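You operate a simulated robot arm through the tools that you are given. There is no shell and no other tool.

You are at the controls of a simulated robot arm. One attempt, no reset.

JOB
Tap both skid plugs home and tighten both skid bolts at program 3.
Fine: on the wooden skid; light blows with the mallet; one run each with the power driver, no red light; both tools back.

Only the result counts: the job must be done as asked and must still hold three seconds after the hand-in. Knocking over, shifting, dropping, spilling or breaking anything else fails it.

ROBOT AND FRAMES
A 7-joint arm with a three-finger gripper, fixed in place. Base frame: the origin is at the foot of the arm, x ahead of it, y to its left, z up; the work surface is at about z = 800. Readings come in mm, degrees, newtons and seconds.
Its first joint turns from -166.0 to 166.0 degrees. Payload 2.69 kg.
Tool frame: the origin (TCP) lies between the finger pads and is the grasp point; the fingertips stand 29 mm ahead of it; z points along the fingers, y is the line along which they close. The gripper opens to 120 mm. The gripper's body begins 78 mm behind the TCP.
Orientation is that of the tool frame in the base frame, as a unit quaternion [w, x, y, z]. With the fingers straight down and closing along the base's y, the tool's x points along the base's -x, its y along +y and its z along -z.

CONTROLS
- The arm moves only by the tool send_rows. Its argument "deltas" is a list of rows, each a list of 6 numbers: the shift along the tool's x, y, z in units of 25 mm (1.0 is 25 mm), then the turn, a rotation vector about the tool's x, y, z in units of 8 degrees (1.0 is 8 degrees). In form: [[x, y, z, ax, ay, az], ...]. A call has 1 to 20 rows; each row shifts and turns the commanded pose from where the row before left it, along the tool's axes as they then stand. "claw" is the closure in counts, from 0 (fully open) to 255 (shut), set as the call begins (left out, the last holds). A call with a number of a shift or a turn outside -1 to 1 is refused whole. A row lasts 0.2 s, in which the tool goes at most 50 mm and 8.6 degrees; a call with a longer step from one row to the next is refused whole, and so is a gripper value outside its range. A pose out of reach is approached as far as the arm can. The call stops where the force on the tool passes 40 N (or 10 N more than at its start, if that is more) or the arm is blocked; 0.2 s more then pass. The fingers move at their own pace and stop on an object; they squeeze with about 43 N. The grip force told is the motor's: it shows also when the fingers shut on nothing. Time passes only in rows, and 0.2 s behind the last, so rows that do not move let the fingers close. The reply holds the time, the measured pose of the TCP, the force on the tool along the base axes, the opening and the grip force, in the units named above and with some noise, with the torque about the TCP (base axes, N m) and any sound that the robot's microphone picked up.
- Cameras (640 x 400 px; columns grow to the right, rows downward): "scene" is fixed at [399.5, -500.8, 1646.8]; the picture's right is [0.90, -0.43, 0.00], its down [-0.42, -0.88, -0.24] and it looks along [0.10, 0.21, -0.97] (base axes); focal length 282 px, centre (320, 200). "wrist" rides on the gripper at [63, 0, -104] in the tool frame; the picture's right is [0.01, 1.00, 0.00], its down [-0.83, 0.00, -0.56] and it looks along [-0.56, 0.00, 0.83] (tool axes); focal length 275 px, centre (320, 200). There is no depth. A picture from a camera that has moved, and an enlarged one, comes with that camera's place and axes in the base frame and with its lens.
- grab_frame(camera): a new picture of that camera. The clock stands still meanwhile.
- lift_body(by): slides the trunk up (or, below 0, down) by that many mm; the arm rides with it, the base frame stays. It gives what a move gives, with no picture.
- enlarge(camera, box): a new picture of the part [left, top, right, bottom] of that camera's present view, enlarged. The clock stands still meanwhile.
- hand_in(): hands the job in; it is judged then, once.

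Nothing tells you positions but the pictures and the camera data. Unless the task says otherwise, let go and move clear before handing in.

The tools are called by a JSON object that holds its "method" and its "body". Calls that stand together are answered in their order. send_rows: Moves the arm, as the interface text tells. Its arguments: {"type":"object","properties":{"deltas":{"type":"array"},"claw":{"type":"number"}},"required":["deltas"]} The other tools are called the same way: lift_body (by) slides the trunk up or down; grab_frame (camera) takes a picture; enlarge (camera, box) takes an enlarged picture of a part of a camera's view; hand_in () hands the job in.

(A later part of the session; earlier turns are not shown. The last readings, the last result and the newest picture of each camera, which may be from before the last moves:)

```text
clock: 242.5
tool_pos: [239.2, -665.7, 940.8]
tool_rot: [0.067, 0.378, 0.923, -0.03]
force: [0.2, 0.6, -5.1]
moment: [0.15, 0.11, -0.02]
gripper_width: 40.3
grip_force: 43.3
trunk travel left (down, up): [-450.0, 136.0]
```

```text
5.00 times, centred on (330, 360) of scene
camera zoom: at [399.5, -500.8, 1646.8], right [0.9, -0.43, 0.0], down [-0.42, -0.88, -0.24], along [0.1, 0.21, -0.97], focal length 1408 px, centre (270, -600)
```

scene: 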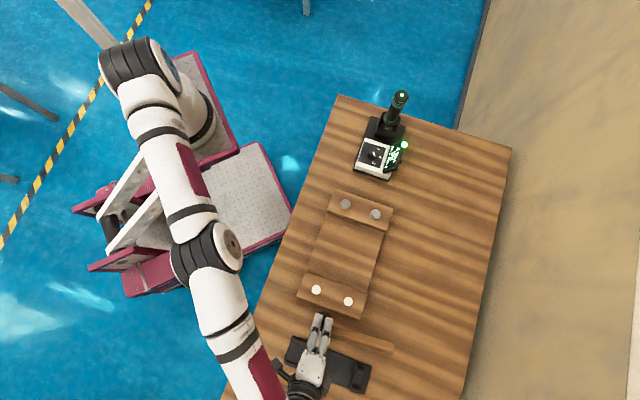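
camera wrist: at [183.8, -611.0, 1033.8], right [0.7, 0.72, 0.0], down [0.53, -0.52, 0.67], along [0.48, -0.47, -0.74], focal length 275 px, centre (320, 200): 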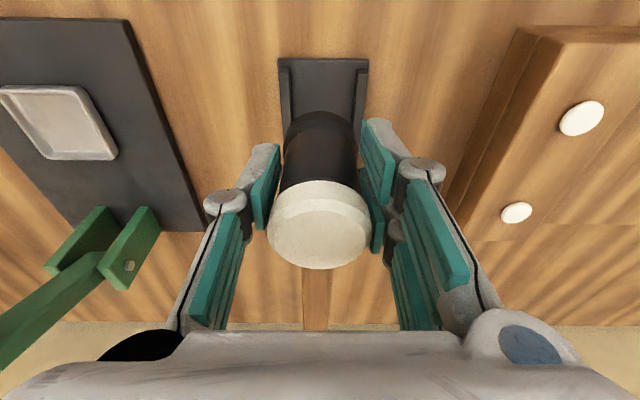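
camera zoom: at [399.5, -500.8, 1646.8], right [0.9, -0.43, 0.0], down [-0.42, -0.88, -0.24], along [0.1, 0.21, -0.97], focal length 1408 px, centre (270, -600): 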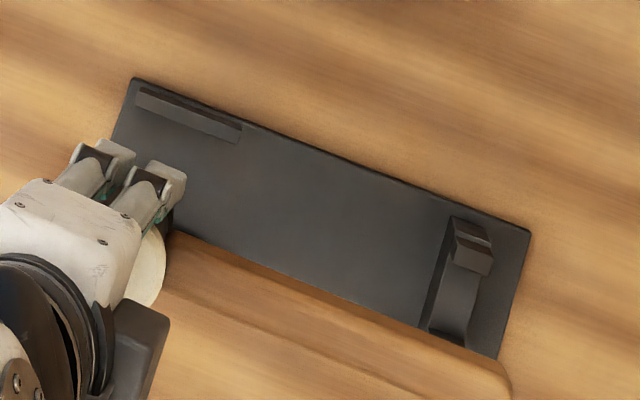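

{"method": "enlarge", "body": {"camera": "wrist", "box": [260, 40, 390, 150]}}

{"method": "enlarge", "body": {"camera": "wrist", "box": [260, 220, 380, 335]}}

```text
3.64 times, centred on (325, 95) of wrist
camera zoom: at [183.8, -611.0, 1033.8], right [0.7, 0.72, 0.0], down [0.53, -0.52, 0.67], along [0.48, -0.47, -0.74], focal length 1001 px, centre (302, 582)
```

zoom: 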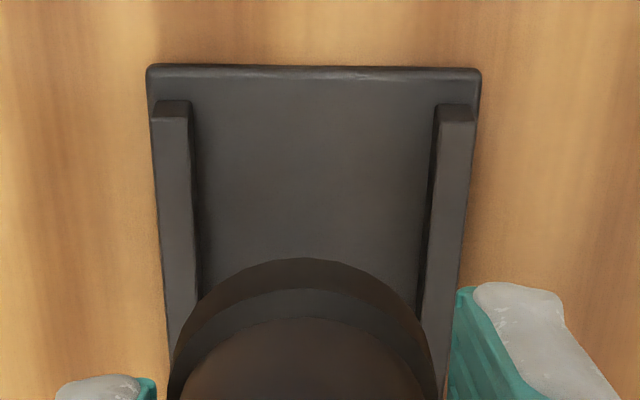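

```text
3.48 times, centred on (320, 278) of wrist
camera zoom: at [183.8, -611.0, 1033.8], right [0.7, 0.72, 0.0], down [0.53, -0.52, 0.67], along [0.48, -0.47, -0.74], focal length 958 px, centre (320, -70)
```

zoom: 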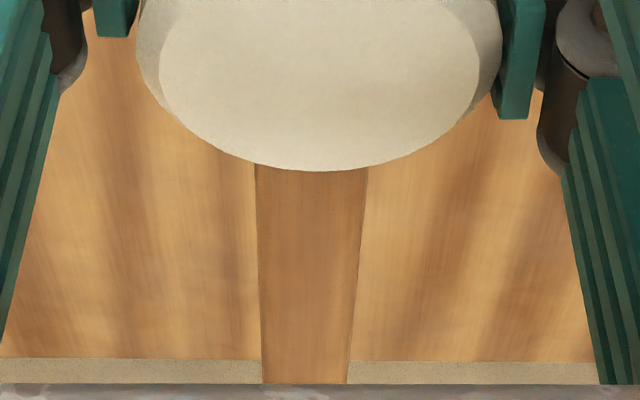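

{"method": "send_rows", "body": {"deltas": [[0.1, 0.1, 0, 0, 0, -0.12], [0, 0, 0.6, 0, 0, 0], [0, 0, 0.7, 0, 0, 0], [0, 0, 0.6, 0, 0, 0], [0, 0, 0, 0, 0, 0]]}}

{"method": "grab_frame", "body": {"camera": "wrist"}}

{"method": "enlarge", "body": {"camera": "scene", "box": [270, 320, 390, 400]}}

```text
clock: 243.7
tool_pos: [243.9, -666.4, 893.8]
tool_rot: [0.067, 0.371, 0.926, -0.03]
force: [0.2, -1.0, -4.7]
moment: [0.15, 0.11, -0.02]
gripper_width: 40.3
grip_force: 42.9
trunk travel left (down, up): [-450.0, 136.0]
```

```text
taken
camera wrist: at [188.3, -612.7, 987.3], right [0.69, 0.73, -0.01], down [0.54, -0.51, 0.67], along [0.48, -0.46, -0.74], focal length 275 px, centre (320, 200)
```

wrist: 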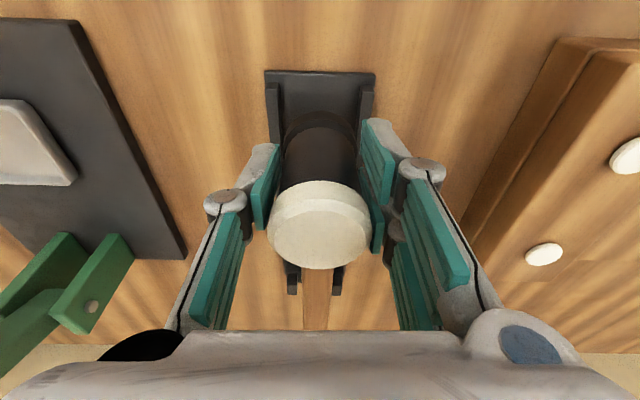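

```text
5.00 times, centred on (330, 360) of scene
camera zoom: at [399.5, -500.8, 1646.8], right [0.9, -0.43, 0.0], down [-0.42, -0.88, -0.24], along [0.1, 0.21, -0.97], focal length 1408 px, centre (270, -600)
```

zoom: 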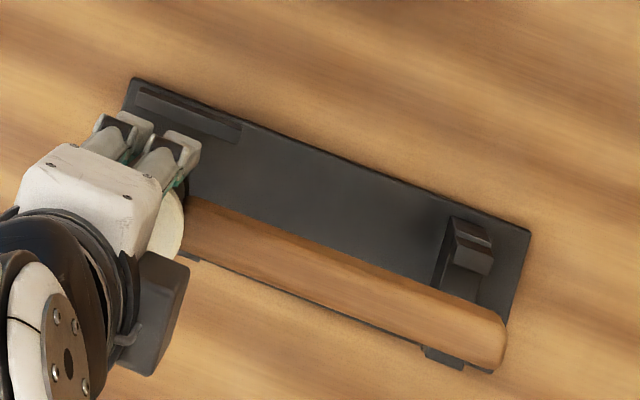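

{"method": "enlarge", "body": {"camera": "wrist", "box": [260, 230, 380, 335]}}

{"method": "enlarge", "body": {"camera": "wrist", "box": [250, 60, 390, 180]}}

```text
3.81 times, centred on (320, 282) of wrist
camera zoom: at [188.3, -612.7, 987.3], right [0.69, 0.73, -0.01], down [0.54, -0.51, 0.67], along [0.48, -0.46, -0.74], focal length 1049 px, centre (320, -114)
```

zoom: 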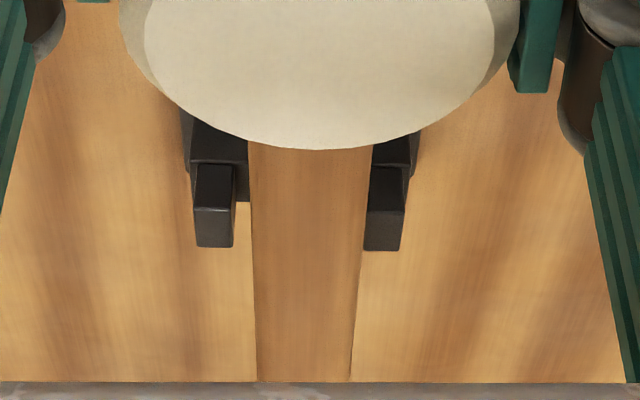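

```text
3.33 times, centred on (320, 120) of wrist
camera zoom: at [188.3, -612.7, 987.3], right [0.69, 0.73, -0.01], down [0.54, -0.51, 0.67], along [0.48, -0.46, -0.74], focal length 918 px, centre (320, 467)
```

zoom: 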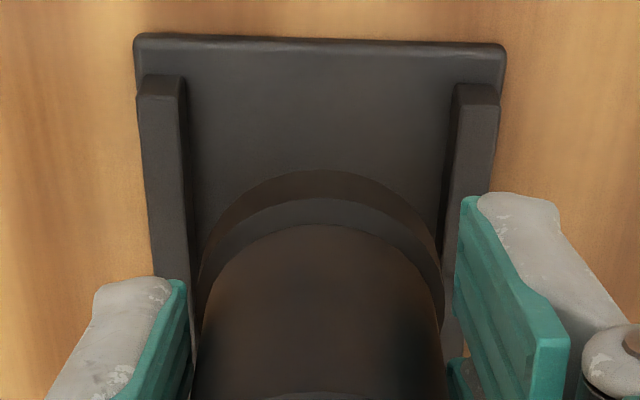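

Head is centred between the rails and the handle between the posts. I lower it gently to the rack.

{"method": "send_rows", "body": {"deltas": [[0, 0, 0.4, 0, 0, 0], [0, 0, 0.4, 0, 0, 0], [0, 0, 0.2, 0, 0, 0], [0, 0, 0, 0, 0, 0]]}}

{"method": "send_rows", "body": {"deltas": [[0, 0, 0.06, 0, 0, 0], [0, 0, 0.06, 0, 0, 0], [0, 0, 0, 0, 0, 0]]}}

{"method": "send_rows", "body": {"deltas": [[0, 0, 0.05, 0, 0, 0], [0, 0, 0, 0, 0, 0]]}}

{"method": "send_rows", "body": {"deltas": [[0, 0, 0.05, 0, 0, 0], [0, 0, 0, 0, 0, 0]]}}

```text
clock: 244.7
tool_pos: [246.7, -670.6, 868.9]
tool_rot: [0.066, 0.37, 0.926, -0.03]
force: [-0.5, -0.3, -5.3]
moment: [0.15, 0.15, -0.03]
gripper_width: 40.1
grip_force: 43.1
trunk travel left (down, up): [-450.0, 136.0]
```

```text
clock: 245.5
tool_pos: [247.1, -669.9, 865.1]
tool_rot: [0.066, 0.371, 0.926, -0.03]
force: [-1.1, -0.8, -4.6]
moment: [0.13, 0.09, 0.01]
gripper_width: 40.2
grip_force: 43.2
trunk travel left (down, up): [-450.0, 136.0]
```

```text
clock: 246.1
tool_pos: [247.0, -669.6, 864.1]
tool_rot: [0.067, 0.371, 0.926, -0.03]
force: [0.0, -0.7, -5.6]
moment: [0.15, 0.15, 0.03]
gripper_width: 40.4
grip_force: 43.0
trunk travel left (down, up): [-450.0, 136.0]
```

```text
clock: 246.7
tool_pos: [246.9, -670.4, 864.0]
tool_rot: [0.067, 0.371, 0.926, -0.03]
force: [0.3, -0.5, -4.6]
moment: [0.11, 0.15, -0.01]
gripper_width: 40.3
grip_force: 42.9
trunk travel left (down, up): [-450.0, 136.0]
```

{"method": "send_rows", "body": {"deltas": [[0, 0, 0.05, 0, 0, 0], [0, 0, 0, 0, 0, 0]]}}

{"method": "send_rows", "body": {"deltas": [[0, 0, 0.05, 0, 0, 0], [0, 0, 0, 0, 0, 0]]}}

{"method": "enlarge", "body": {"camera": "scene", "box": [270, 320, 390, 400]}}

```text
clock: 247.3
tool_pos: [246.7, -671.6, 862.2]
tool_rot: [0.066, 0.371, 0.926, -0.029]
force: [-0.3, -0.2, -4.9]
moment: [0.12, 0.14, 0.02]
gripper_width: 40.4
grip_force: 43.4
trunk travel left (down, up): [-450.0, 136.0]
```

```text
clock: 247.9
tool_pos: [247.8, -671.4, 860.7]
tool_rot: [0.067, 0.372, 0.926, -0.028]
force: [0.5, -0.5, -5.8]
moment: [0.15, 0.11, 0.01]
gripper_width: 40.0
grip_force: 43.4
trunk travel left (down, up): [-450.0, 136.0]
```

```text
5.00 times, centred on (330, 360) of scene
camera zoom: at [399.5, -500.8, 1646.8], right [0.9, -0.43, 0.0], down [-0.42, -0.88, -0.24], along [0.1, 0.21, -0.97], focal length 1408 px, centre (270, -600)
```

zoom: 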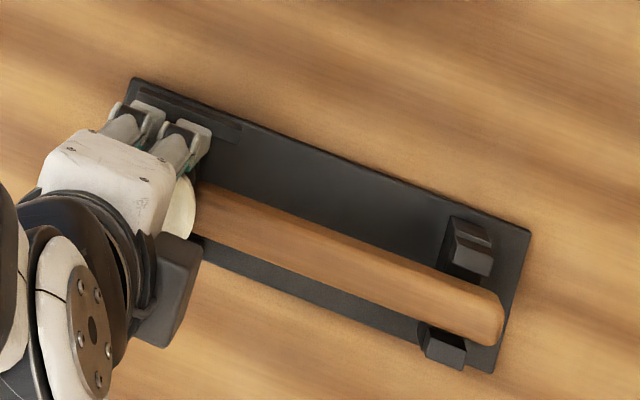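

{"method": "send_rows", "body": {"deltas": [[-0.11, 0, 0, 0, 0, 0], [0, 0, 0.04, 0, 0, 0], [0, 0, 0, 0, 0, 0]]}}

{"method": "send_rows", "body": {"deltas": [[0, 0, 0.05, 0, 0, 0], [0, 0, 0, 0, 0, 0]]}}

{"method": "send_rows", "body": {"deltas": [[0, 0, 0.05, 0, 0, 0], [0, 0, 0, 0, 0, 0]]}}

```text
clock: 248.7
tool_pos: [249.1, -673.5, 860.3]
tool_rot: [0.067, 0.371, 0.926, -0.03]
force: [0.2, -0.2, -4.1]
moment: [0.14, 0.13, 0.03]
gripper_width: 40.4
grip_force: 43.2
trunk travel left (down, up): [-450.0, 136.0]
```

```text
clock: 249.3
tool_pos: [248.9, -672.3, 857.9]
tool_rot: [0.067, 0.371, 0.926, -0.03]
force: [0.5, -0.5, -4.5]
moment: [0.12, 0.12, 0.01]
gripper_width: 40.4
grip_force: 43.0
trunk travel left (down, up): [-450.0, 136.0]
```

```text
clock: 249.9
tool_pos: [249.0, -673.2, 856.1]
tool_rot: [0.067, 0.37, 0.926, -0.03]
force: [-0.2, 1.6, -2.8]
moment: [-0.07, -0.15, 0.18]
gripper_width: 40.3
grip_force: 42.7
trunk travel left (down, up): [-450.0, 136.0]
```

The handle end touches its bracket first, so I raise the handle side half a degree and lower a little more.

{"method": "send_rows", "body": {"deltas": [[0, 0, 0, 0, -0.07, 0], [0, 0, 0.04, 0, 0, 0], [0, 0, 0, 0, 0, 0]]}}

{"method": "send_rows", "body": {"deltas": [[0, 0, 0.04, 0, 0, 0], [0, 0, 0, 0, 0, 0]]}}

```text
clock: 250.7
tool_pos: [249.2, -673.0, 857.4]
tool_rot: [0.072, 0.37, 0.926, -0.031]
force: [0.3, 0.7, -2.7]
moment: [0.24, 0.1, 0.02]
gripper_width: 40.3
grip_force: 43.0
trunk travel left (down, up): [-450.0, 136.0]
```

```text
clock: 251.3
tool_pos: [249.1, -673.9, 856.7]
tool_rot: [0.07, 0.37, 0.926, -0.032]
force: [-2.8, 5.7, 5.9]
moment: [0.5, 0.09, 0.16]
gripper_width: 40.3
grip_force: 43.8
trunk travel left (down, up): [-450.0, 136.0]
```

Head is now resting on the plate. I open the fingers.

{"method": "send_rows", "body": {"deltas": [[0, 0, -0.02, 0, 0, 0], [0, 0, 0, 0, 0, 0], [0, 0, 0, 0, 0, 0], [0, 0, 0, 0, 0, 0]], "claw": 100}}

{"method": "grab_frame", "body": {"camera": "wrist"}}

{"method": "enlarge", "body": {"camera": "scene", "box": [270, 320, 390, 400]}}

```text
clock: 252.3
tool_pos: [249.7, -673.5, 857.1]
tool_rot: [0.071, 0.37, 0.926, -0.031]
force: [0.1, -1.0, 0.5]
moment: [0.0, 0.01, -0.02]
gripper_width: 73.0
grip_force: 0.0
trunk travel left (down, up): [-450.0, 136.0]
```

```text
taken
camera wrist: at [192.9, -618.5, 949.6], right [0.69, 0.73, -0.01], down [0.54, -0.5, 0.68], along [0.49, -0.47, -0.73], focal length 275 px, centre (320, 200)
```

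wrist: 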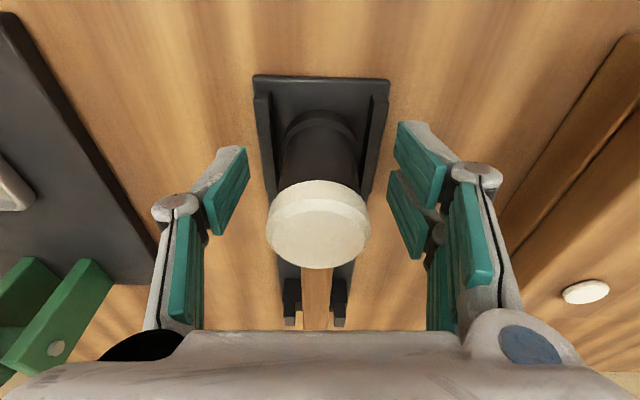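

```text
5.00 times, centred on (330, 360) of scene
camera zoom: at [399.5, -500.8, 1646.8], right [0.9, -0.43, 0.0], down [-0.42, -0.88, -0.24], along [0.1, 0.21, -0.97], focal length 1408 px, centre (270, -600)
```

zoom: 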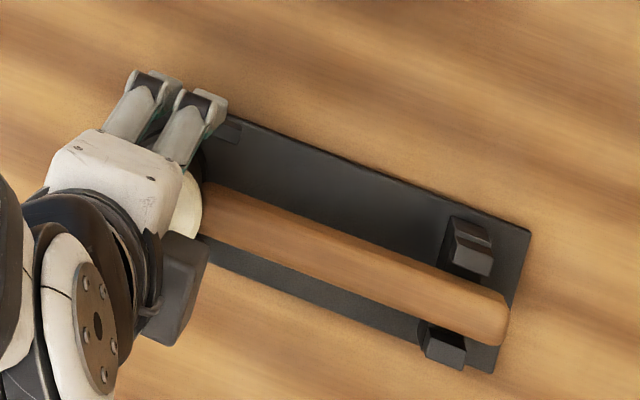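

The mallet sits where it was. I rise clear slowly, then straighten the hand.

{"method": "send_rows", "body": {"deltas": [[0, 0, -0.4, 0, 0, 0], [0, 0, -0.6, 0, 0, 0], [0, 0, -0.8, 0, 0, 0], [0, 0, -0.9, 0, 0, 0], [0, 0, -0.9, 0, 0, 0], [0, 0, -0.9, 0, 0, 0], [0, 0, 0, 0, 0.55, 0.06], [0, 0, 0, 0, 0.55, 0.06], [0, 0, 0, 0, 0, 0]]}}

{"method": "grab_frame", "body": {"camera": "wrist"}}

{"method": "enlarge", "body": {"camera": "scene", "box": [270, 320, 390, 400]}}

```text
clock: 254.3
tool_pos: [236.6, -659.9, 967.1]
tool_rot: [0.0, 0.379, 0.925, -0.002]
force: [0.0, 0.2, -0.4]
moment: [0.01, -0.02, -0.01]
gripper_width: 73.0
grip_force: 0.0
trunk travel left (down, up): [-450.0, 136.0]
```

```text
taken
camera wrist: at [192.2, -615.3, 1071.7], right [0.7, 0.71, 0.0], down [0.6, -0.58, 0.56], along [0.4, -0.39, -0.83], focal length 275 px, centre (320, 200)
```

wrist: 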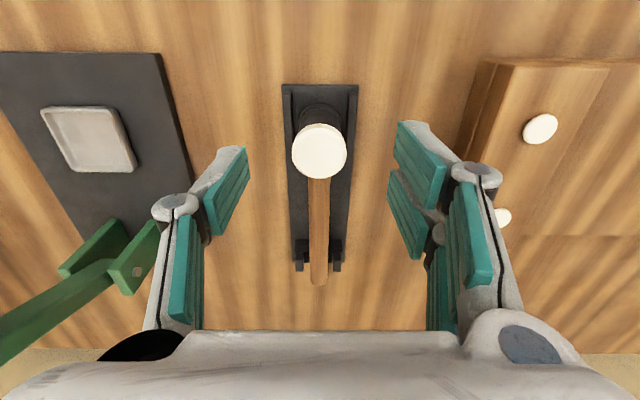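

```text
5.00 times, centred on (330, 360) of scene
camera zoom: at [399.5, -500.8, 1646.8], right [0.9, -0.43, 0.0], down [-0.42, -0.88, -0.24], along [0.1, 0.21, -0.97], focal length 1408 px, centre (270, -600)
```

zoom: 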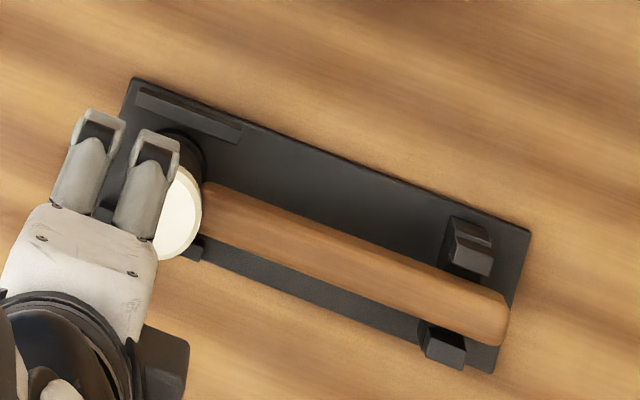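

The mallet is back in its rack. With the hand free I take a flatter look at the plugs to confirm they are home.

{"method": "send_rows", "body": {"deltas": [[0.318, 0.885, 0, 0, 0, 0], [0.318, 0.885, 0, 0, 0, 0], [0, 0, 0, 0, 0, 0], [0, 0, 0.8, 0, 0, 0], [0, 0, 0.8, 0, 0, 0], [0, 0, 0.8, 0, 0, 0], [0, 0, 0.8, 0, 0, 0], [0, 0, 0.6, 0, 0, 0], [0, 0, 0.4, 0, 0, 0], [0, 0, 0, 0, 0, 0]], "claw": 230}}

{"method": "grab_frame", "body": {"camera": "wrist"}}

```text
clock: 256.5
tool_pos: [257.8, -617.8, 862.2]
tool_rot: [0.001, 0.38, 0.925, -0.003]
force: [-0.1, -0.3, 0.0]
moment: [0.01, -0.01, -0.01]
gripper_width: 12.0
grip_force: 0.1
trunk travel left (down, up): [-450.0, 136.0]
```

```text
taken
camera wrist: at [212.5, -573.1, 966.4], right [0.7, 0.72, 0.0], down [0.6, -0.58, 0.56], along [0.4, -0.39, -0.83], focal length 275 px, centre (320, 200)
```

wrist: 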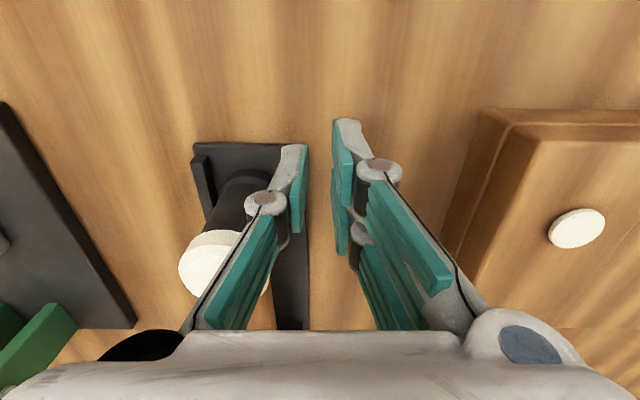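

{"method": "enlarge", "body": {"camera": "wrist", "box": [540, 195, 615, 265]}}

{"method": "send_rows", "body": {"deltas": [[0, 0, -0.6, 0, 0, 0], [-0.9, 0, 0, 0, 0, 0], [-0.9, 0, 0, 0, 0, 0], [-0.9, 0, 0, 0, 0, 0], [-0.9, 0, 0, 0, 0, 0], [0, 0, 0.6, 0, 0, 0], [0, 0, 0, 0, 0, 0]]}}

{"method": "grab_frame", "body": {"camera": "wrist"}}

{"method": "enlarge", "body": {"camera": "wrist", "box": [540, 195, 615, 265]}}

```text
5.71 times, centred on (578, 230) of wrist
camera zoom: at [212.5, -573.1, 966.4], right [0.7, 0.72, 0.0], down [0.6, -0.58, 0.56], along [0.4, -0.39, -0.83], focal length 1573 px, centre (-1151, 29)
```

zoom: 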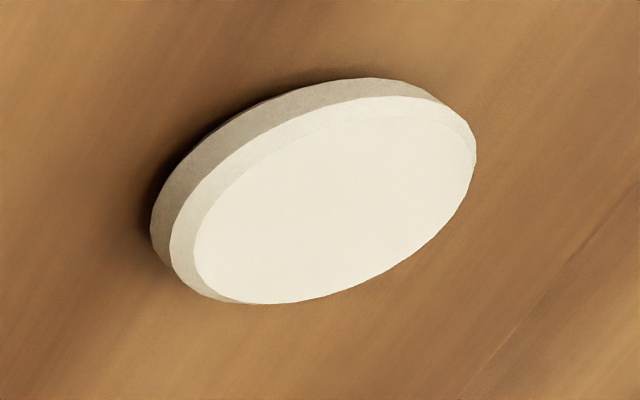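

```text
clock: 258.1
tool_pos: [322.3, -680.1, 863.4]
tool_rot: [0.0, 0.379, 0.925, -0.002]
force: [-0.2, -0.9, 0.5]
moment: [0.02, 0.0, 0.02]
gripper_width: 11.4
grip_force: 0.2
trunk travel left (down, up): [-450.0, 136.0]
```

```text
taken
camera wrist: at [276.9, -635.5, 967.0], right [0.7, 0.72, 0.0], down [0.6, -0.58, 0.56], along [0.4, -0.39, -0.83], focal length 275 px, centre (320, 200)
```

wrist: 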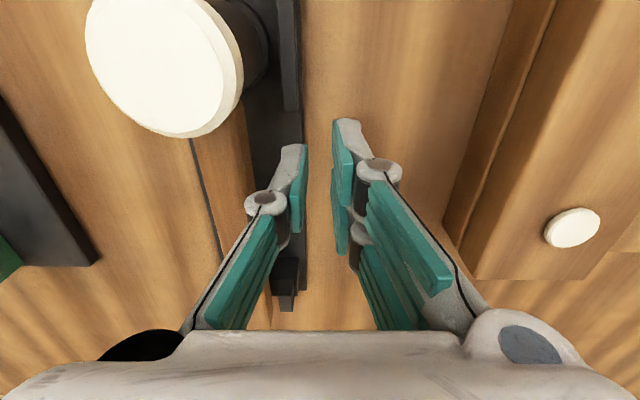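

```text
5.71 times, centred on (578, 230) of wrist
camera zoom: at [276.9, -635.5, 967.0], right [0.7, 0.72, 0.0], down [0.6, -0.58, 0.56], along [0.4, -0.39, -0.83], focal length 1573 px, centre (-1151, 29)
```

zoom: 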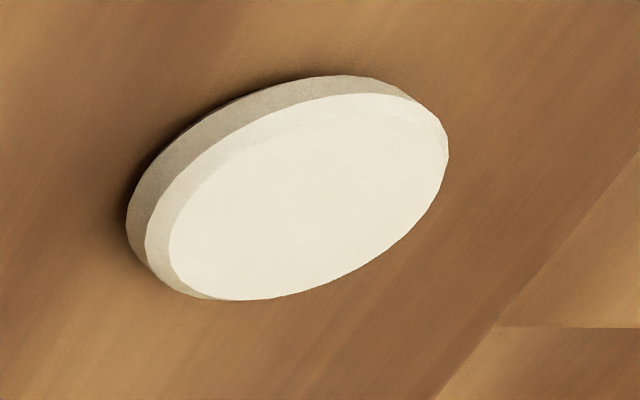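

{"method": "enlarge", "body": {"camera": "wrist", "box": [545, 203, 585, 243]}}

{"method": "send_rows", "body": {"deltas": [[0, 0, -0.6, 0, 0, 0], [0.9, 0, 0, 0, 0, 0], [0.9, 0, 0, 0, 0, 0], [0.9, 0, 0, 0, 0, 0], [0.9, 0, 0, 0, 0, 0], [0, 0, 0.6, 0, 0, 0], [0, 0, 0, 0, 0, 0]]}}

{"method": "enlarge", "body": {"camera": "wrist", "box": [545, 203, 585, 243]}}

```text
10.00 times, centred on (565, 223) of wrist
camera zoom: at [276.9, -635.5, 967.0], right [0.7, 0.72, 0.0], down [0.6, -0.58, 0.56], along [0.4, -0.39, -0.83], focal length 2753 px, centre (-2130, -30)
```

zoom: 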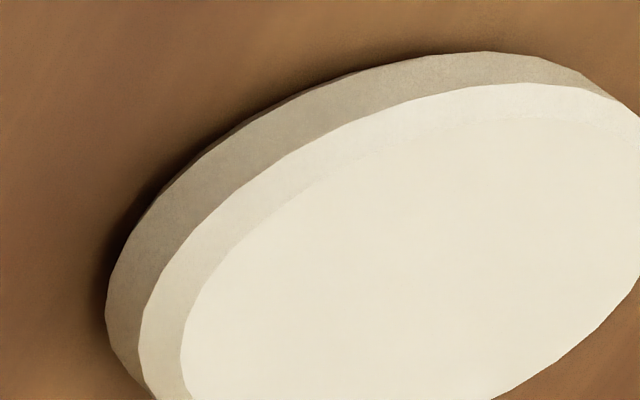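

```text
clock: 259.7
tool_pos: [257.4, -618.5, 863.3]
tool_rot: [0.001, 0.379, 0.926, -0.003]
force: [-0.3, 0.2, 0.0]
moment: [0.02, 0.04, -0.03]
gripper_width: 12.0
grip_force: 0.0
trunk travel left (down, up): [-450.0, 136.0]
```

```text
10.00 times, centred on (565, 223) of wrist
camera zoom: at [211.8, -572.8, 966.9], right [0.7, 0.72, 0.0], down [0.6, -0.58, 0.56], along [0.4, -0.39, -0.83], focal length 2753 px, centre (-2130, -30)
```

zoom: 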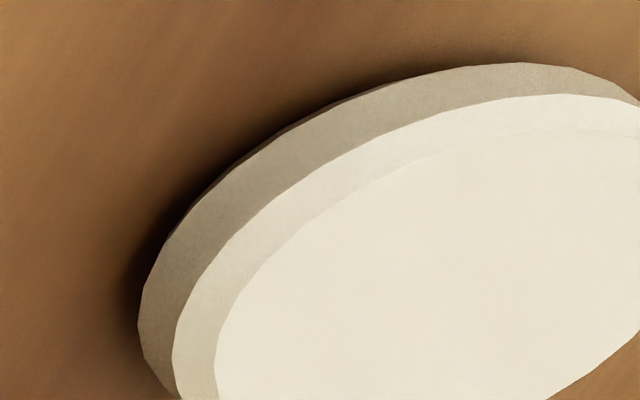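

The caps measure about 3.7 mm thick in these views. To be certain they are seated, I probe cap and wood heights with the closed fingertips, very lightly.

{"method": "send_rows", "body": {"deltas": [[0, 0, -0.9, 0, 0, 0], [0, 0, -0.9, 0, 0, 0], [0, 0, -0.7, 0, 0, 0], [-0.175, 0.865, 0, 0, 0, 0], [-0.175, 0.865, 0, 0, 0, 0], [-0.175, 0.865, 0, 0, 0, 0], [-0.175, 0.865, 0, 0, 0, 0], [-0.175, 0.865, 0, 0, 0, 0], [-0.175, 0.865, 0, 0, 0, 0], [0, 0, 0, 0, 0, 0]], "claw": 255}}

{"method": "grab_frame", "body": {"camera": "wrist"}}

```text
clock: 261.9
tool_pos: [366.9, -545.4, 925.6]
tool_rot: [0.0, 0.379, 0.925, -0.002]
force: [0.4, -0.2, -0.4]
moment: [0.03, 0.0, 0.03]
gripper_width: 0.0
grip_force: 29.2
trunk travel left (down, up): [-450.0, 136.0]
```

```text
taken
camera wrist: at [321.2, -499.7, 1028.3], right [0.7, 0.71, 0.0], down [0.6, -0.58, 0.56], along [0.4, -0.39, -0.83], focal length 275 px, centre (320, 200)
```

wrist: 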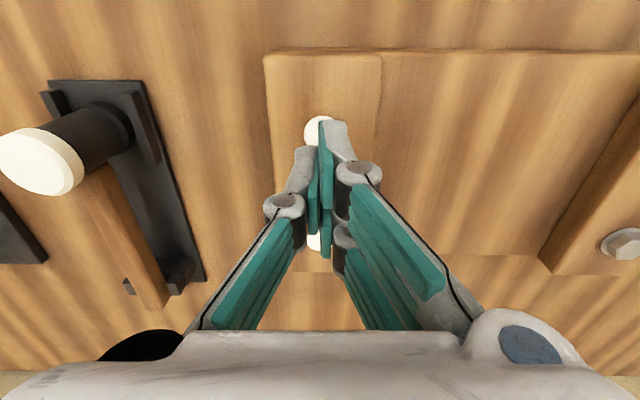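

{"method": "send_rows", "body": {"deltas": [[0, 0, 0.5, 0, 0, 0], [0, 0, 0.5, 0, 0, 0], [0, 0, 0.24, 0, 0, 0], [0, 0, 0, 0, 0, 0]]}}

{"method": "send_rows", "body": {"deltas": [[0, 0, 0.06, 0, 0, 0], [0, 0, 0, 0, 0, 0]]}}

{"method": "send_rows", "body": {"deltas": [[0, 0, 0.06, 0, 0, 0], [0, 0, 0, 0, 0, 0]]}}

{"method": "send_rows", "body": {"deltas": [[0, 0, 0.06, 0, 0, 0], [0, 0, 0, 0, 0, 0]]}}

```text
clock: 262.9
tool_pos: [365.9, -544.3, 893.2]
tool_rot: [0.001, 0.379, 0.925, -0.003]
force: [0.3, 0.3, 0.4]
moment: [0.0, 0.01, -0.02]
gripper_width: 0.2
grip_force: 28.8
trunk travel left (down, up): [-450.0, 136.0]
```

```text
clock: 263.5
tool_pos: [366.7, -544.7, 893.4]
tool_rot: [0.0, 0.379, 0.925, -0.002]
force: [-0.4, 0.1, 1.0]
moment: [-0.01, -0.02, 0.01]
gripper_width: 0.2
grip_force: 28.3
trunk travel left (down, up): [-450.0, 136.0]
```

```text
clock: 264.1
tool_pos: [366.9, -544.7, 890.5]
tool_rot: [0.0, 0.38, 0.925, -0.002]
force: [0.2, 0.3, -0.5]
moment: [-0.01, 0.0, -0.02]
gripper_width: 0.0
grip_force: 28.0
trunk travel left (down, up): [-450.0, 136.0]
```

```text
clock: 264.7
tool_pos: [367.3, -544.0, 889.8]
tool_rot: [-0.001, 0.38, 0.925, -0.002]
force: [0.5, -1.0, 0.7]
moment: [0.0, 0.0, -0.04]
gripper_width: 0.0
grip_force: 28.3
trunk travel left (down, up): [-450.0, 136.0]
```

{"method": "send_rows", "body": {"deltas": [[0, 0, 0.05, 0, 0, 0], [0, 0, 0, 0, 0, 0]]}}

{"method": "send_rows", "body": {"deltas": [[0, 0, 0.05, 0, 0, 0], [0, 0, 0, 0, 0, 0]]}}

{"method": "send_rows", "body": {"deltas": [[0, 0, 0.05, 0, 0, 0], [0, 0, 0, 0, 0, 0]]}}

```text
clock: 265.3
tool_pos: [366.2, -543.6, 887.4]
tool_rot: [0.001, 0.379, 0.925, -0.003]
force: [-0.3, 0.3, -0.6]
moment: [0.02, 0.05, 0.0]
gripper_width: 0.0
grip_force: 28.3
trunk travel left (down, up): [-450.0, 136.0]
```

```text
clock: 265.9
tool_pos: [367.6, -544.6, 886.8]
tool_rot: [0.0, 0.379, 0.925, -0.003]
force: [0.0, 0.2, -0.1]
moment: [0.01, 0.0, 0.01]
gripper_width: 0.0
grip_force: 28.1
trunk travel left (down, up): [-450.0, 136.0]
```

```text
clock: 266.5
tool_pos: [367.6, -544.4, 886.6]
tool_rot: [0.001, 0.38, 0.925, -0.002]
force: [1.5, 1.3, 14.9]
moment: [0.17, -0.01, 0.0]
gripper_width: 6.0
grip_force: 28.8
trunk travel left (down, up): [-450.0, 136.0]
```

{"method": "send_rows", "body": {"deltas": [[0, 0, -0.6, 0, 0, 0], [0, 0, -0.6, 0, 0, 0], [-0.6, 0, 0, 0, 0, 0], [-0.6, 0, 0, 0, 0, 0], [-0.6, 0, 0, 0, 0, 0], [0, 0, 0.6, 0, 0, 0], [0, 0, 0.5, 0, 0, 0], [0, 0, 0, 0, 0, 0]]}}

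{"method": "send_rows", "body": {"deltas": [[0, 0, 0.06, 0, 0, 0], [0, 0, 0, 0, 0, 0]]}}

{"method": "send_rows", "body": {"deltas": [[0, 0, 0.05, 0, 0, 0], [0, 0, 0, 0, 0, 0]]}}

{"method": "send_rows", "body": {"deltas": [[0, 0, 0.05, 0, 0, 0], [0, 0, 0, 0, 0, 0]]}}

```text
clock: 268.3
tool_pos: [399.3, -575.5, 889.8]
tool_rot: [0.0, 0.379, 0.925, -0.003]
force: [0.2, 0.2, -0.5]
moment: [-0.01, 0.0, 0.01]
gripper_width: 0.0
grip_force: 28.4
trunk travel left (down, up): [-450.0, 136.0]
```

```text
clock: 268.9
tool_pos: [399.9, -574.9, 887.0]
tool_rot: [0.0, 0.379, 0.925, -0.003]
force: [-0.1, 0.1, -0.2]
moment: [-0.02, 0.03, -0.01]
gripper_width: 0.1
grip_force: 29.2
trunk travel left (down, up): [-450.0, 136.0]
```

```text
clock: 269.5
tool_pos: [399.0, -576.5, 886.0]
tool_rot: [0.0, 0.38, 0.925, -0.003]
force: [0.1, -0.7, -0.3]
moment: [0.0, -0.03, -0.01]
gripper_width: 0.2
grip_force: 29.5
trunk travel left (down, up): [-450.0, 136.0]
```

```text
clock: 270.1
tool_pos: [397.4, -576.2, 884.2]
tool_rot: [0.0, 0.379, 0.925, -0.003]
force: [0.1, -0.1, 0.5]
moment: [-0.04, 0.0, 0.0]
gripper_width: 0.2
grip_force: 28.6
trunk travel left (down, up): [-450.0, 136.0]
```

{"method": "send_rows", "body": {"deltas": [[0, 0, 0.03, 0, 0, 0], [0, 0, 0, 0, 0, 0]]}}

{"method": "send_rows", "body": {"deltas": [[0, 0, 0.03, 0, 0, 0], [0, 0, 0, 0, 0, 0]]}}

{"method": "send_rows", "body": {"deltas": [[0, 0, 0.03, 0, 0, 0], [0, 0, 0, 0, 0, 0]]}}

```text
clock: 270.7
tool_pos: [397.8, -575.6, 882.7]
tool_rot: [0.0, 0.38, 0.925, -0.003]
force: [0.1, -0.3, -0.4]
moment: [-0.01, 0.02, 0.01]
gripper_width: 0.0
grip_force: 28.1
trunk travel left (down, up): [-450.0, 136.0]
```

```text
clock: 271.3
tool_pos: [398.5, -576.6, 882.3]
tool_rot: [0.0, 0.379, 0.925, -0.003]
force: [0.5, -1.3, -0.5]
moment: [0.0, -0.02, 0.06]
gripper_width: 0.1
grip_force: 28.4
trunk travel left (down, up): [-450.0, 136.0]
```

```text
clock: 271.9
tool_pos: [398.4, -575.5, 881.1]
tool_rot: [-0.001, 0.379, 0.925, -0.002]
force: [0.4, -0.1, 0.6]
moment: [-0.01, 0.01, 0.04]
gripper_width: 0.1
grip_force: 29.0
trunk travel left (down, up): [-450.0, 136.0]
```

{"method": "send_rows", "body": {"deltas": [[0, 0, 0.03, 0, 0, 0], [0, 0, 0, 0, 0, 0]]}}

{"method": "send_rows", "body": {"deltas": [[0, 0, 0.03, 0, 0, 0], [0, 0, 0, 0, 0, 0]]}}

{"method": "send_rows", "body": {"deltas": [[0, 0, 0.03, 0, 0, 0], [0, 0, 0, 0, 0, 0]]}}

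```text
clock: 272.5
tool_pos: [398.8, -577.2, 881.2]
tool_rot: [-0.001, 0.38, 0.925, -0.002]
force: [-0.1, 0.9, -0.1]
moment: [0.01, 0.02, -0.01]
gripper_width: 0.0
grip_force: 29.0
trunk travel left (down, up): [-450.0, 136.0]
```

```text
clock: 273.1
tool_pos: [398.1, -576.9, 880.3]
tool_rot: [0.0, 0.379, 0.925, -0.003]
force: [-0.4, 1.4, 10.7]
moment: [0.15, 0.09, 0.03]
gripper_width: 0.0
grip_force: 28.8
trunk travel left (down, up): [-450.0, 136.0]
```

```text
clock: 273.7
tool_pos: [398.9, -577.0, 881.7]
tool_rot: [0.001, 0.379, 0.925, -0.004]
force: [0.2, 2.8, 23.7]
moment: [0.39, 0.16, -0.04]
gripper_width: 0.1
grip_force: 28.3
trunk travel left (down, up): [-450.0, 136.0]
```

Cap 1 is about 5.4 mm above the wood. Now the same probe on plug 2.

{"method": "send_rows", "body": {"deltas": [[0, 0, -0.6, 0, 0, 0], [0, 0, -0.6, 0, 0, 0], [-0.6, 0, 0, 0, 0, 0], [-0.6, 0, 0, 0, 0, 0], [-0.6, 0, 0, 0, 0, 0], [0, 0, 0.5, 0, 0, 0], [0, 0, 0.33, 0, 0, 0], [0, 0, 0, 0, 0, 0]]}}

{"method": "send_rows", "body": {"deltas": [[0, 0, 0.04, 0, 0, 0], [0, 0, 0, 0, 0, 0]]}}

{"method": "send_rows", "body": {"deltas": [[0, 0, 0.03, 0, 0, 0], [0, 0, 0, 0, 0, 0]]}}

{"method": "send_rows", "body": {"deltas": [[0, 0, 0.03, 0, 0, 0], [0, 0, 0, 0, 0, 0]]}}

```text
clock: 275.5
tool_pos: [431.0, -609.1, 888.9]
tool_rot: [0.0, 0.38, 0.925, -0.004]
force: [-0.2, -0.2, 0.4]
moment: [-0.03, -0.01, 0.0]
gripper_width: 0.1
grip_force: 28.3
trunk travel left (down, up): [-450.0, 136.0]
```

```text
clock: 276.1
tool_pos: [430.5, -607.4, 887.1]
tool_rot: [-0.001, 0.38, 0.925, -0.003]
force: [-0.1, 0.1, -0.3]
moment: [0.03, -0.04, -0.01]
gripper_width: 0.0
grip_force: 28.7
trunk travel left (down, up): [-450.0, 136.0]
```

```text
clock: 276.7
tool_pos: [430.7, -608.2, 886.5]
tool_rot: [0.001, 0.38, 0.925, -0.003]
force: [-0.4, -0.3, -0.2]
moment: [0.01, -0.01, -0.01]
gripper_width: 0.1
grip_force: 29.0
trunk travel left (down, up): [-450.0, 136.0]
```

```text
clock: 277.3
tool_pos: [430.8, -607.2, 886.2]
tool_rot: [0.001, 0.379, 0.925, -0.004]
force: [0.2, 0.4, 2.8]
moment: [0.03, 0.02, 0.0]
gripper_width: 0.0
grip_force: 29.2
trunk travel left (down, up): [-450.0, 136.0]
```

Cap 2 is about 5.6 mm above the wood: both caps ended at the same height, which fits a common hard stop. For extra certainty I want a near-horizontal look under cap 1, so I rise, go to the near end of the skid and turn the hand.

{"method": "send_rows", "body": {"deltas": [[0, 0, -0.6, 0, 0, 0], [0, 0, -0.9, 0, 0, 0], [0, 0, -0.9, 0, 0, 0], [0, 0, -0.8, 0, 0, 0], [0.9, -0.4, 0, 0, 0, 0], [0.9, -0.4, 0, 0, 0, 0], [0.9, -0.4, 0, 0, 0, 0], [0.9, -0.4, 0, 0, 0, 0], [0.9, -0.4, 0, 0, 0, 0], [0.9, -0.4, 0, 0, 0, 0], [0.9, -0.4, 0, 0, 0, 0], [0.7, -0.4, 0, 0, 0, 0], [0, 0, 0, 0, 0, 0]]}}

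{"method": "send_rows", "body": {"deltas": [[0, 0, 0, 0, 0, -0.9375], [0, 0, 0, 0, 0, -0.9375], [0, 0, 0, 0, 0, -0.9375], [0, 0, 0, 0, 0, -0.9375], [0, 0, 0, 0, 0, -0.9375], [0, 0, 0, 0, 0, -0.9375], [0, 0, 0, 0, 0, -0.9375], [0, 0, 0, 0, 0, -0.9375], [0, 0, 0, 0, 0, -0.9375], [0, 0, 0, 0, 0, -0.9375], [0, 0, 0, 0, 0, -0.9375], [0, 0, 0, 0, 0, -0.9375], [0, 0, 0, 0, 0, 0]]}}

{"method": "grab_frame", "body": {"camera": "wrist"}}

{"method": "grab_frame", "body": {"camera": "scene"}}

```text
clock: 280.1
tool_pos: [249.6, -542.1, 964.5]
tool_rot: [0.0, 0.379, 0.925, -0.002]
force: [-0.2, -0.2, 0.3]
moment: [0.03, 0.04, 0.0]
gripper_width: 0.1
grip_force: 28.9
trunk travel left (down, up): [-450.0, 136.0]
```

```text
clock: 282.9
tool_pos: [250.0, -540.9, 965.5]
tool_rot: [-0.001, -0.387, 0.922, -0.002]
force: [-0.3, 0.6, 0.4]
moment: [0.0, 0.03, 0.0]
gripper_width: 0.0
grip_force: 29.5
trunk travel left (down, up): [-450.0, 136.0]
```

```text
taken
camera wrist: at [206.7, -586.3, 1070.5], right [-0.72, 0.7, 0.0], down [0.58, 0.6, 0.55], along [0.39, 0.39, -0.83], focal length 275 px, centre (320, 200)
```

wrist: 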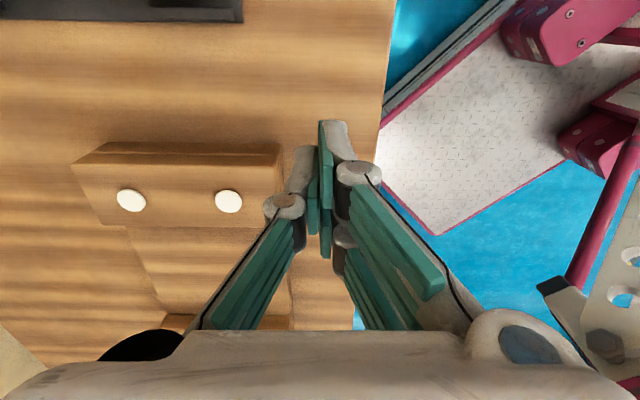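

```text
taken
```

scene: 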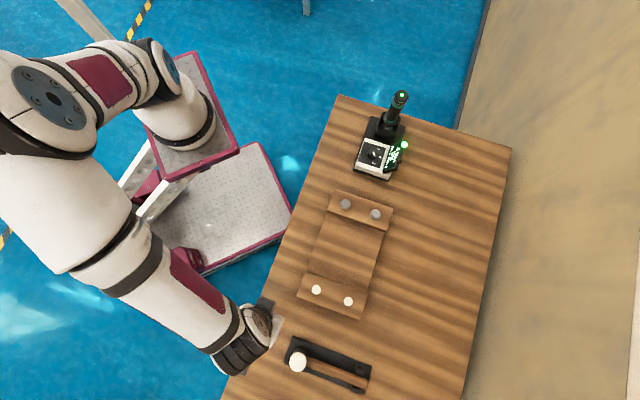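

{"method": "send_rows", "body": {"deltas": [[0, 0, 0, 0, -1.0, 0], [0, 0, 0, 0, -1.0, 0], [0, 0, 0, 0, -1.0, 0], [0, 0, 0, 0, -1.0, 0], [0, 0, 0, 0, -1.0, 0], [0, 0, 0, 0, 0, 0]]}}

{"method": "grab_frame", "body": {"camera": "wrist"}}

{"method": "grab_frame", "body": {"camera": "scene"}}

```text
clock: 284.3
tool_pos: [249.5, -541.7, 966.5]
tool_rot: [0.314, -0.363, 0.868, 0.129]
force: [-0.6, -0.5, -0.3]
moment: [0.0, -0.02, 0.0]
gripper_width: 0.0
grip_force: 28.8
trunk travel left (down, up): [-450.0, 136.0]
```

```text
taken
camera wrist: at [169.5, -623.4, 1005.3], right [-0.71, 0.7, -0.01], down [0.19, 0.21, 0.96], along [0.67, 0.68, -0.28], focal length 275 px, centre (320, 200)
```

wrist: 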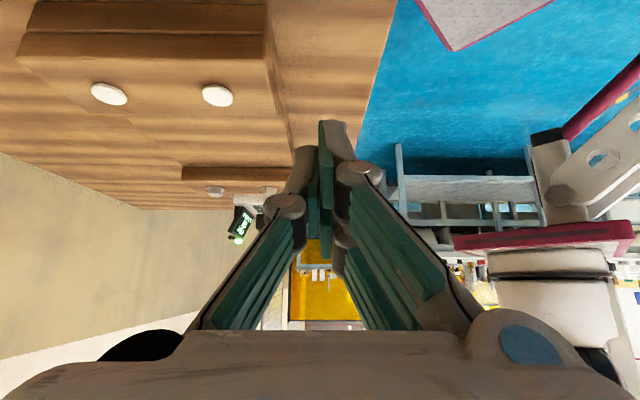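

```text
taken
```

scene: 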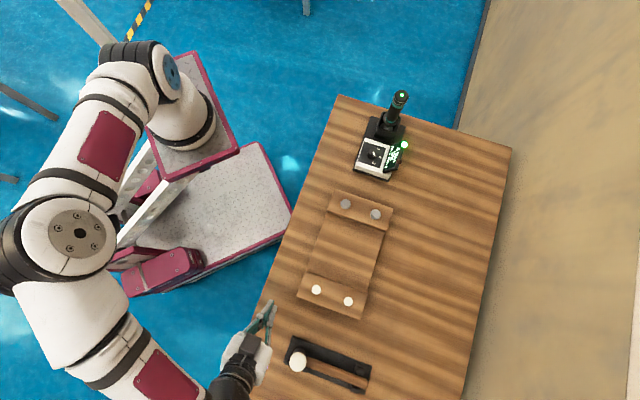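

{"method": "send_rows", "body": {"deltas": [[0.463, 0, 0.5515, 0, 0, 0], [0.463, 0, 0.5515, 0, 0, 0], [0.463, 0, 0.5515, 0, 0, 0], [0.463, 0, 0.5515, 0, 0, 0], [0.463, 0, 0.5515, 0, 0, 0], [0, 0, 0, 0, 0, 0]]}}

{"method": "grab_frame", "body": {"camera": "wrist"}}

{"method": "enlarge", "body": {"camera": "wrist", "box": [60, 90, 260, 200]}}

```text
clock: 285.7
tool_pos: [248.9, -542.3, 876.2]
tool_rot: [0.314, -0.363, 0.868, 0.129]
force: [0.4, -0.1, -0.1]
moment: [-0.01, -0.02, 0.0]
gripper_width: 0.0
grip_force: 28.2
trunk travel left (down, up): [-450.0, 136.0]
```

```text
taken
camera wrist: at [169.5, -623.6, 915.6], right [-0.71, 0.7, -0.01], down [0.19, 0.21, 0.96], along [0.67, 0.68, -0.28], focal length 275 px, centre (320, 200)
```

wrist: 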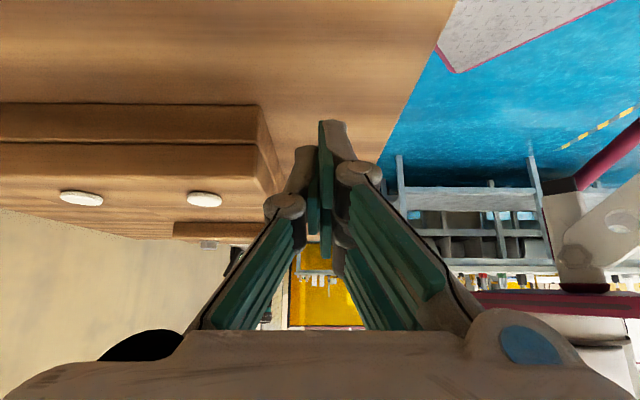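

```text
3.20 times, centred on (160, 145) of wrist
camera zoom: at [169.5, -623.6, 915.6], right [-0.71, 0.7, -0.01], down [0.19, 0.21, 0.96], along [0.67, 0.68, -0.28], focal length 881 px, centre (832, 376)
```

zoom: 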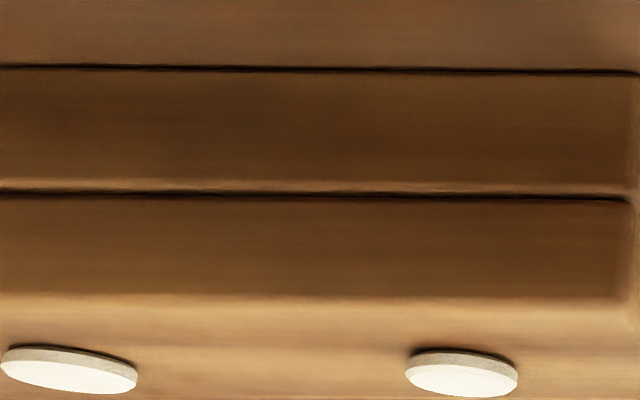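

{"method": "enlarge", "body": {"camera": "wrist", "box": [180, 182, 230, 212]}}

{"method": "enlarge", "body": {"camera": "wrist", "box": [55, 180, 110, 212]}}

```text
12.80 times, centred on (205, 197) of wrist
camera zoom: at [169.5, -623.6, 915.6], right [-0.71, 0.7, -0.01], down [0.19, 0.21, 0.96], along [0.67, 0.68, -0.28], focal length 3524 px, centre (1792, 238)
```

zoom: 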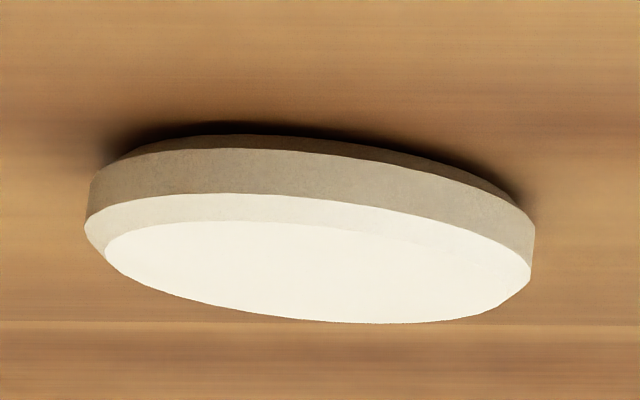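

```text
11.64 times, centred on (82, 196) of wrist
camera zoom: at [169.5, -623.6, 915.6], right [-0.71, 0.7, -0.01], down [0.19, 0.21, 0.96], along [0.67, 0.68, -0.28], focal length 3203 px, centre (3084, 246)
```

zoom: 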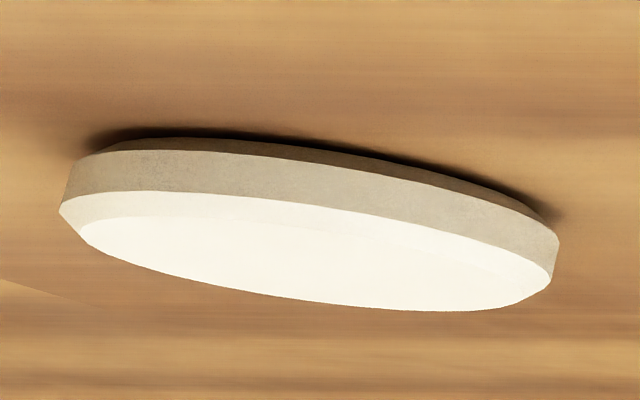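

{"method": "enlarge", "body": {"camera": "wrist", "box": [184, 186, 208, 202]}}

{"method": "enlarge", "body": {"camera": "wrist", "box": [206, 188, 226, 204]}}

{"method": "enlarge", "body": {"camera": "wrist", "box": [58, 184, 82, 200]}}

{"method": "enlarge", "body": {"camera": "wrist", "box": [82, 186, 108, 204]}}

```text
16.00 times, centred on (196, 194) of wrist
camera zoom: at [169.5, -623.6, 915.6], right [-0.71, 0.7, -0.01], down [0.19, 0.21, 0.96], along [0.67, 0.68, -0.28], focal length 4404 px, centre (2304, 296)
```

zoom: 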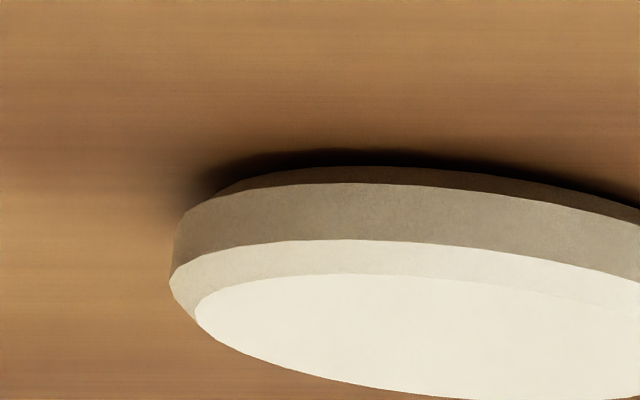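

```text
16.00 times, centred on (216, 196) of wrist
camera zoom: at [169.5, -623.6, 915.6], right [-0.71, 0.7, -0.01], down [0.19, 0.21, 0.96], along [0.67, 0.68, -0.28], focal length 4404 px, centre (1984, 264)
```

zoom: 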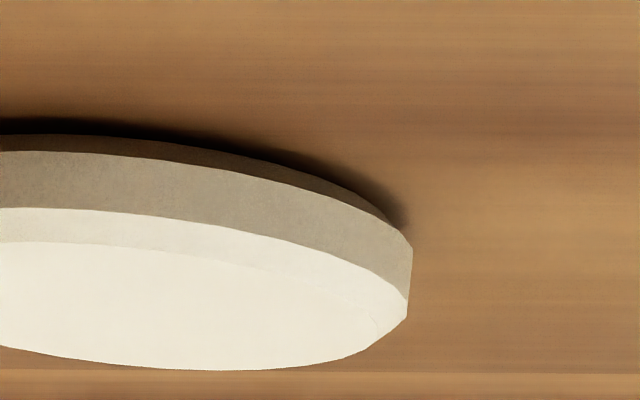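

```text
16.00 times, centred on (70, 192) of wrist
camera zoom: at [169.5, -623.6, 915.6], right [-0.71, 0.7, -0.01], down [0.19, 0.21, 0.96], along [0.67, 0.68, -0.28], focal length 4404 px, centre (4320, 328)
```

zoom: 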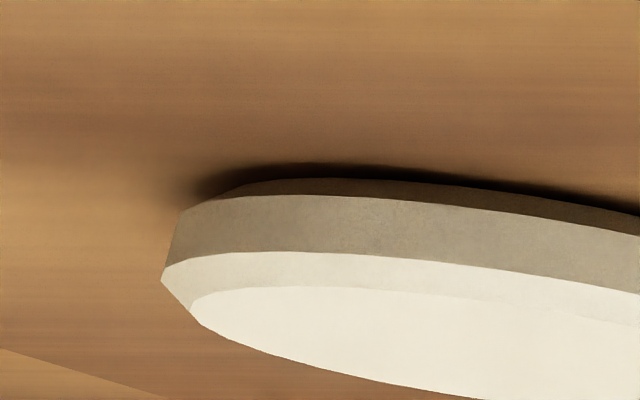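

```text
16.00 times, centred on (95, 195) of wrist
camera zoom: at [169.5, -623.6, 915.6], right [-0.71, 0.7, -0.01], down [0.19, 0.21, 0.96], along [0.67, 0.68, -0.28], focal length 4404 px, centre (3920, 280)
```

zoom: 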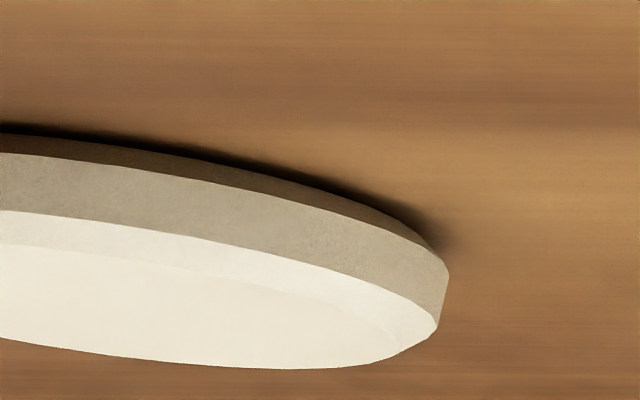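

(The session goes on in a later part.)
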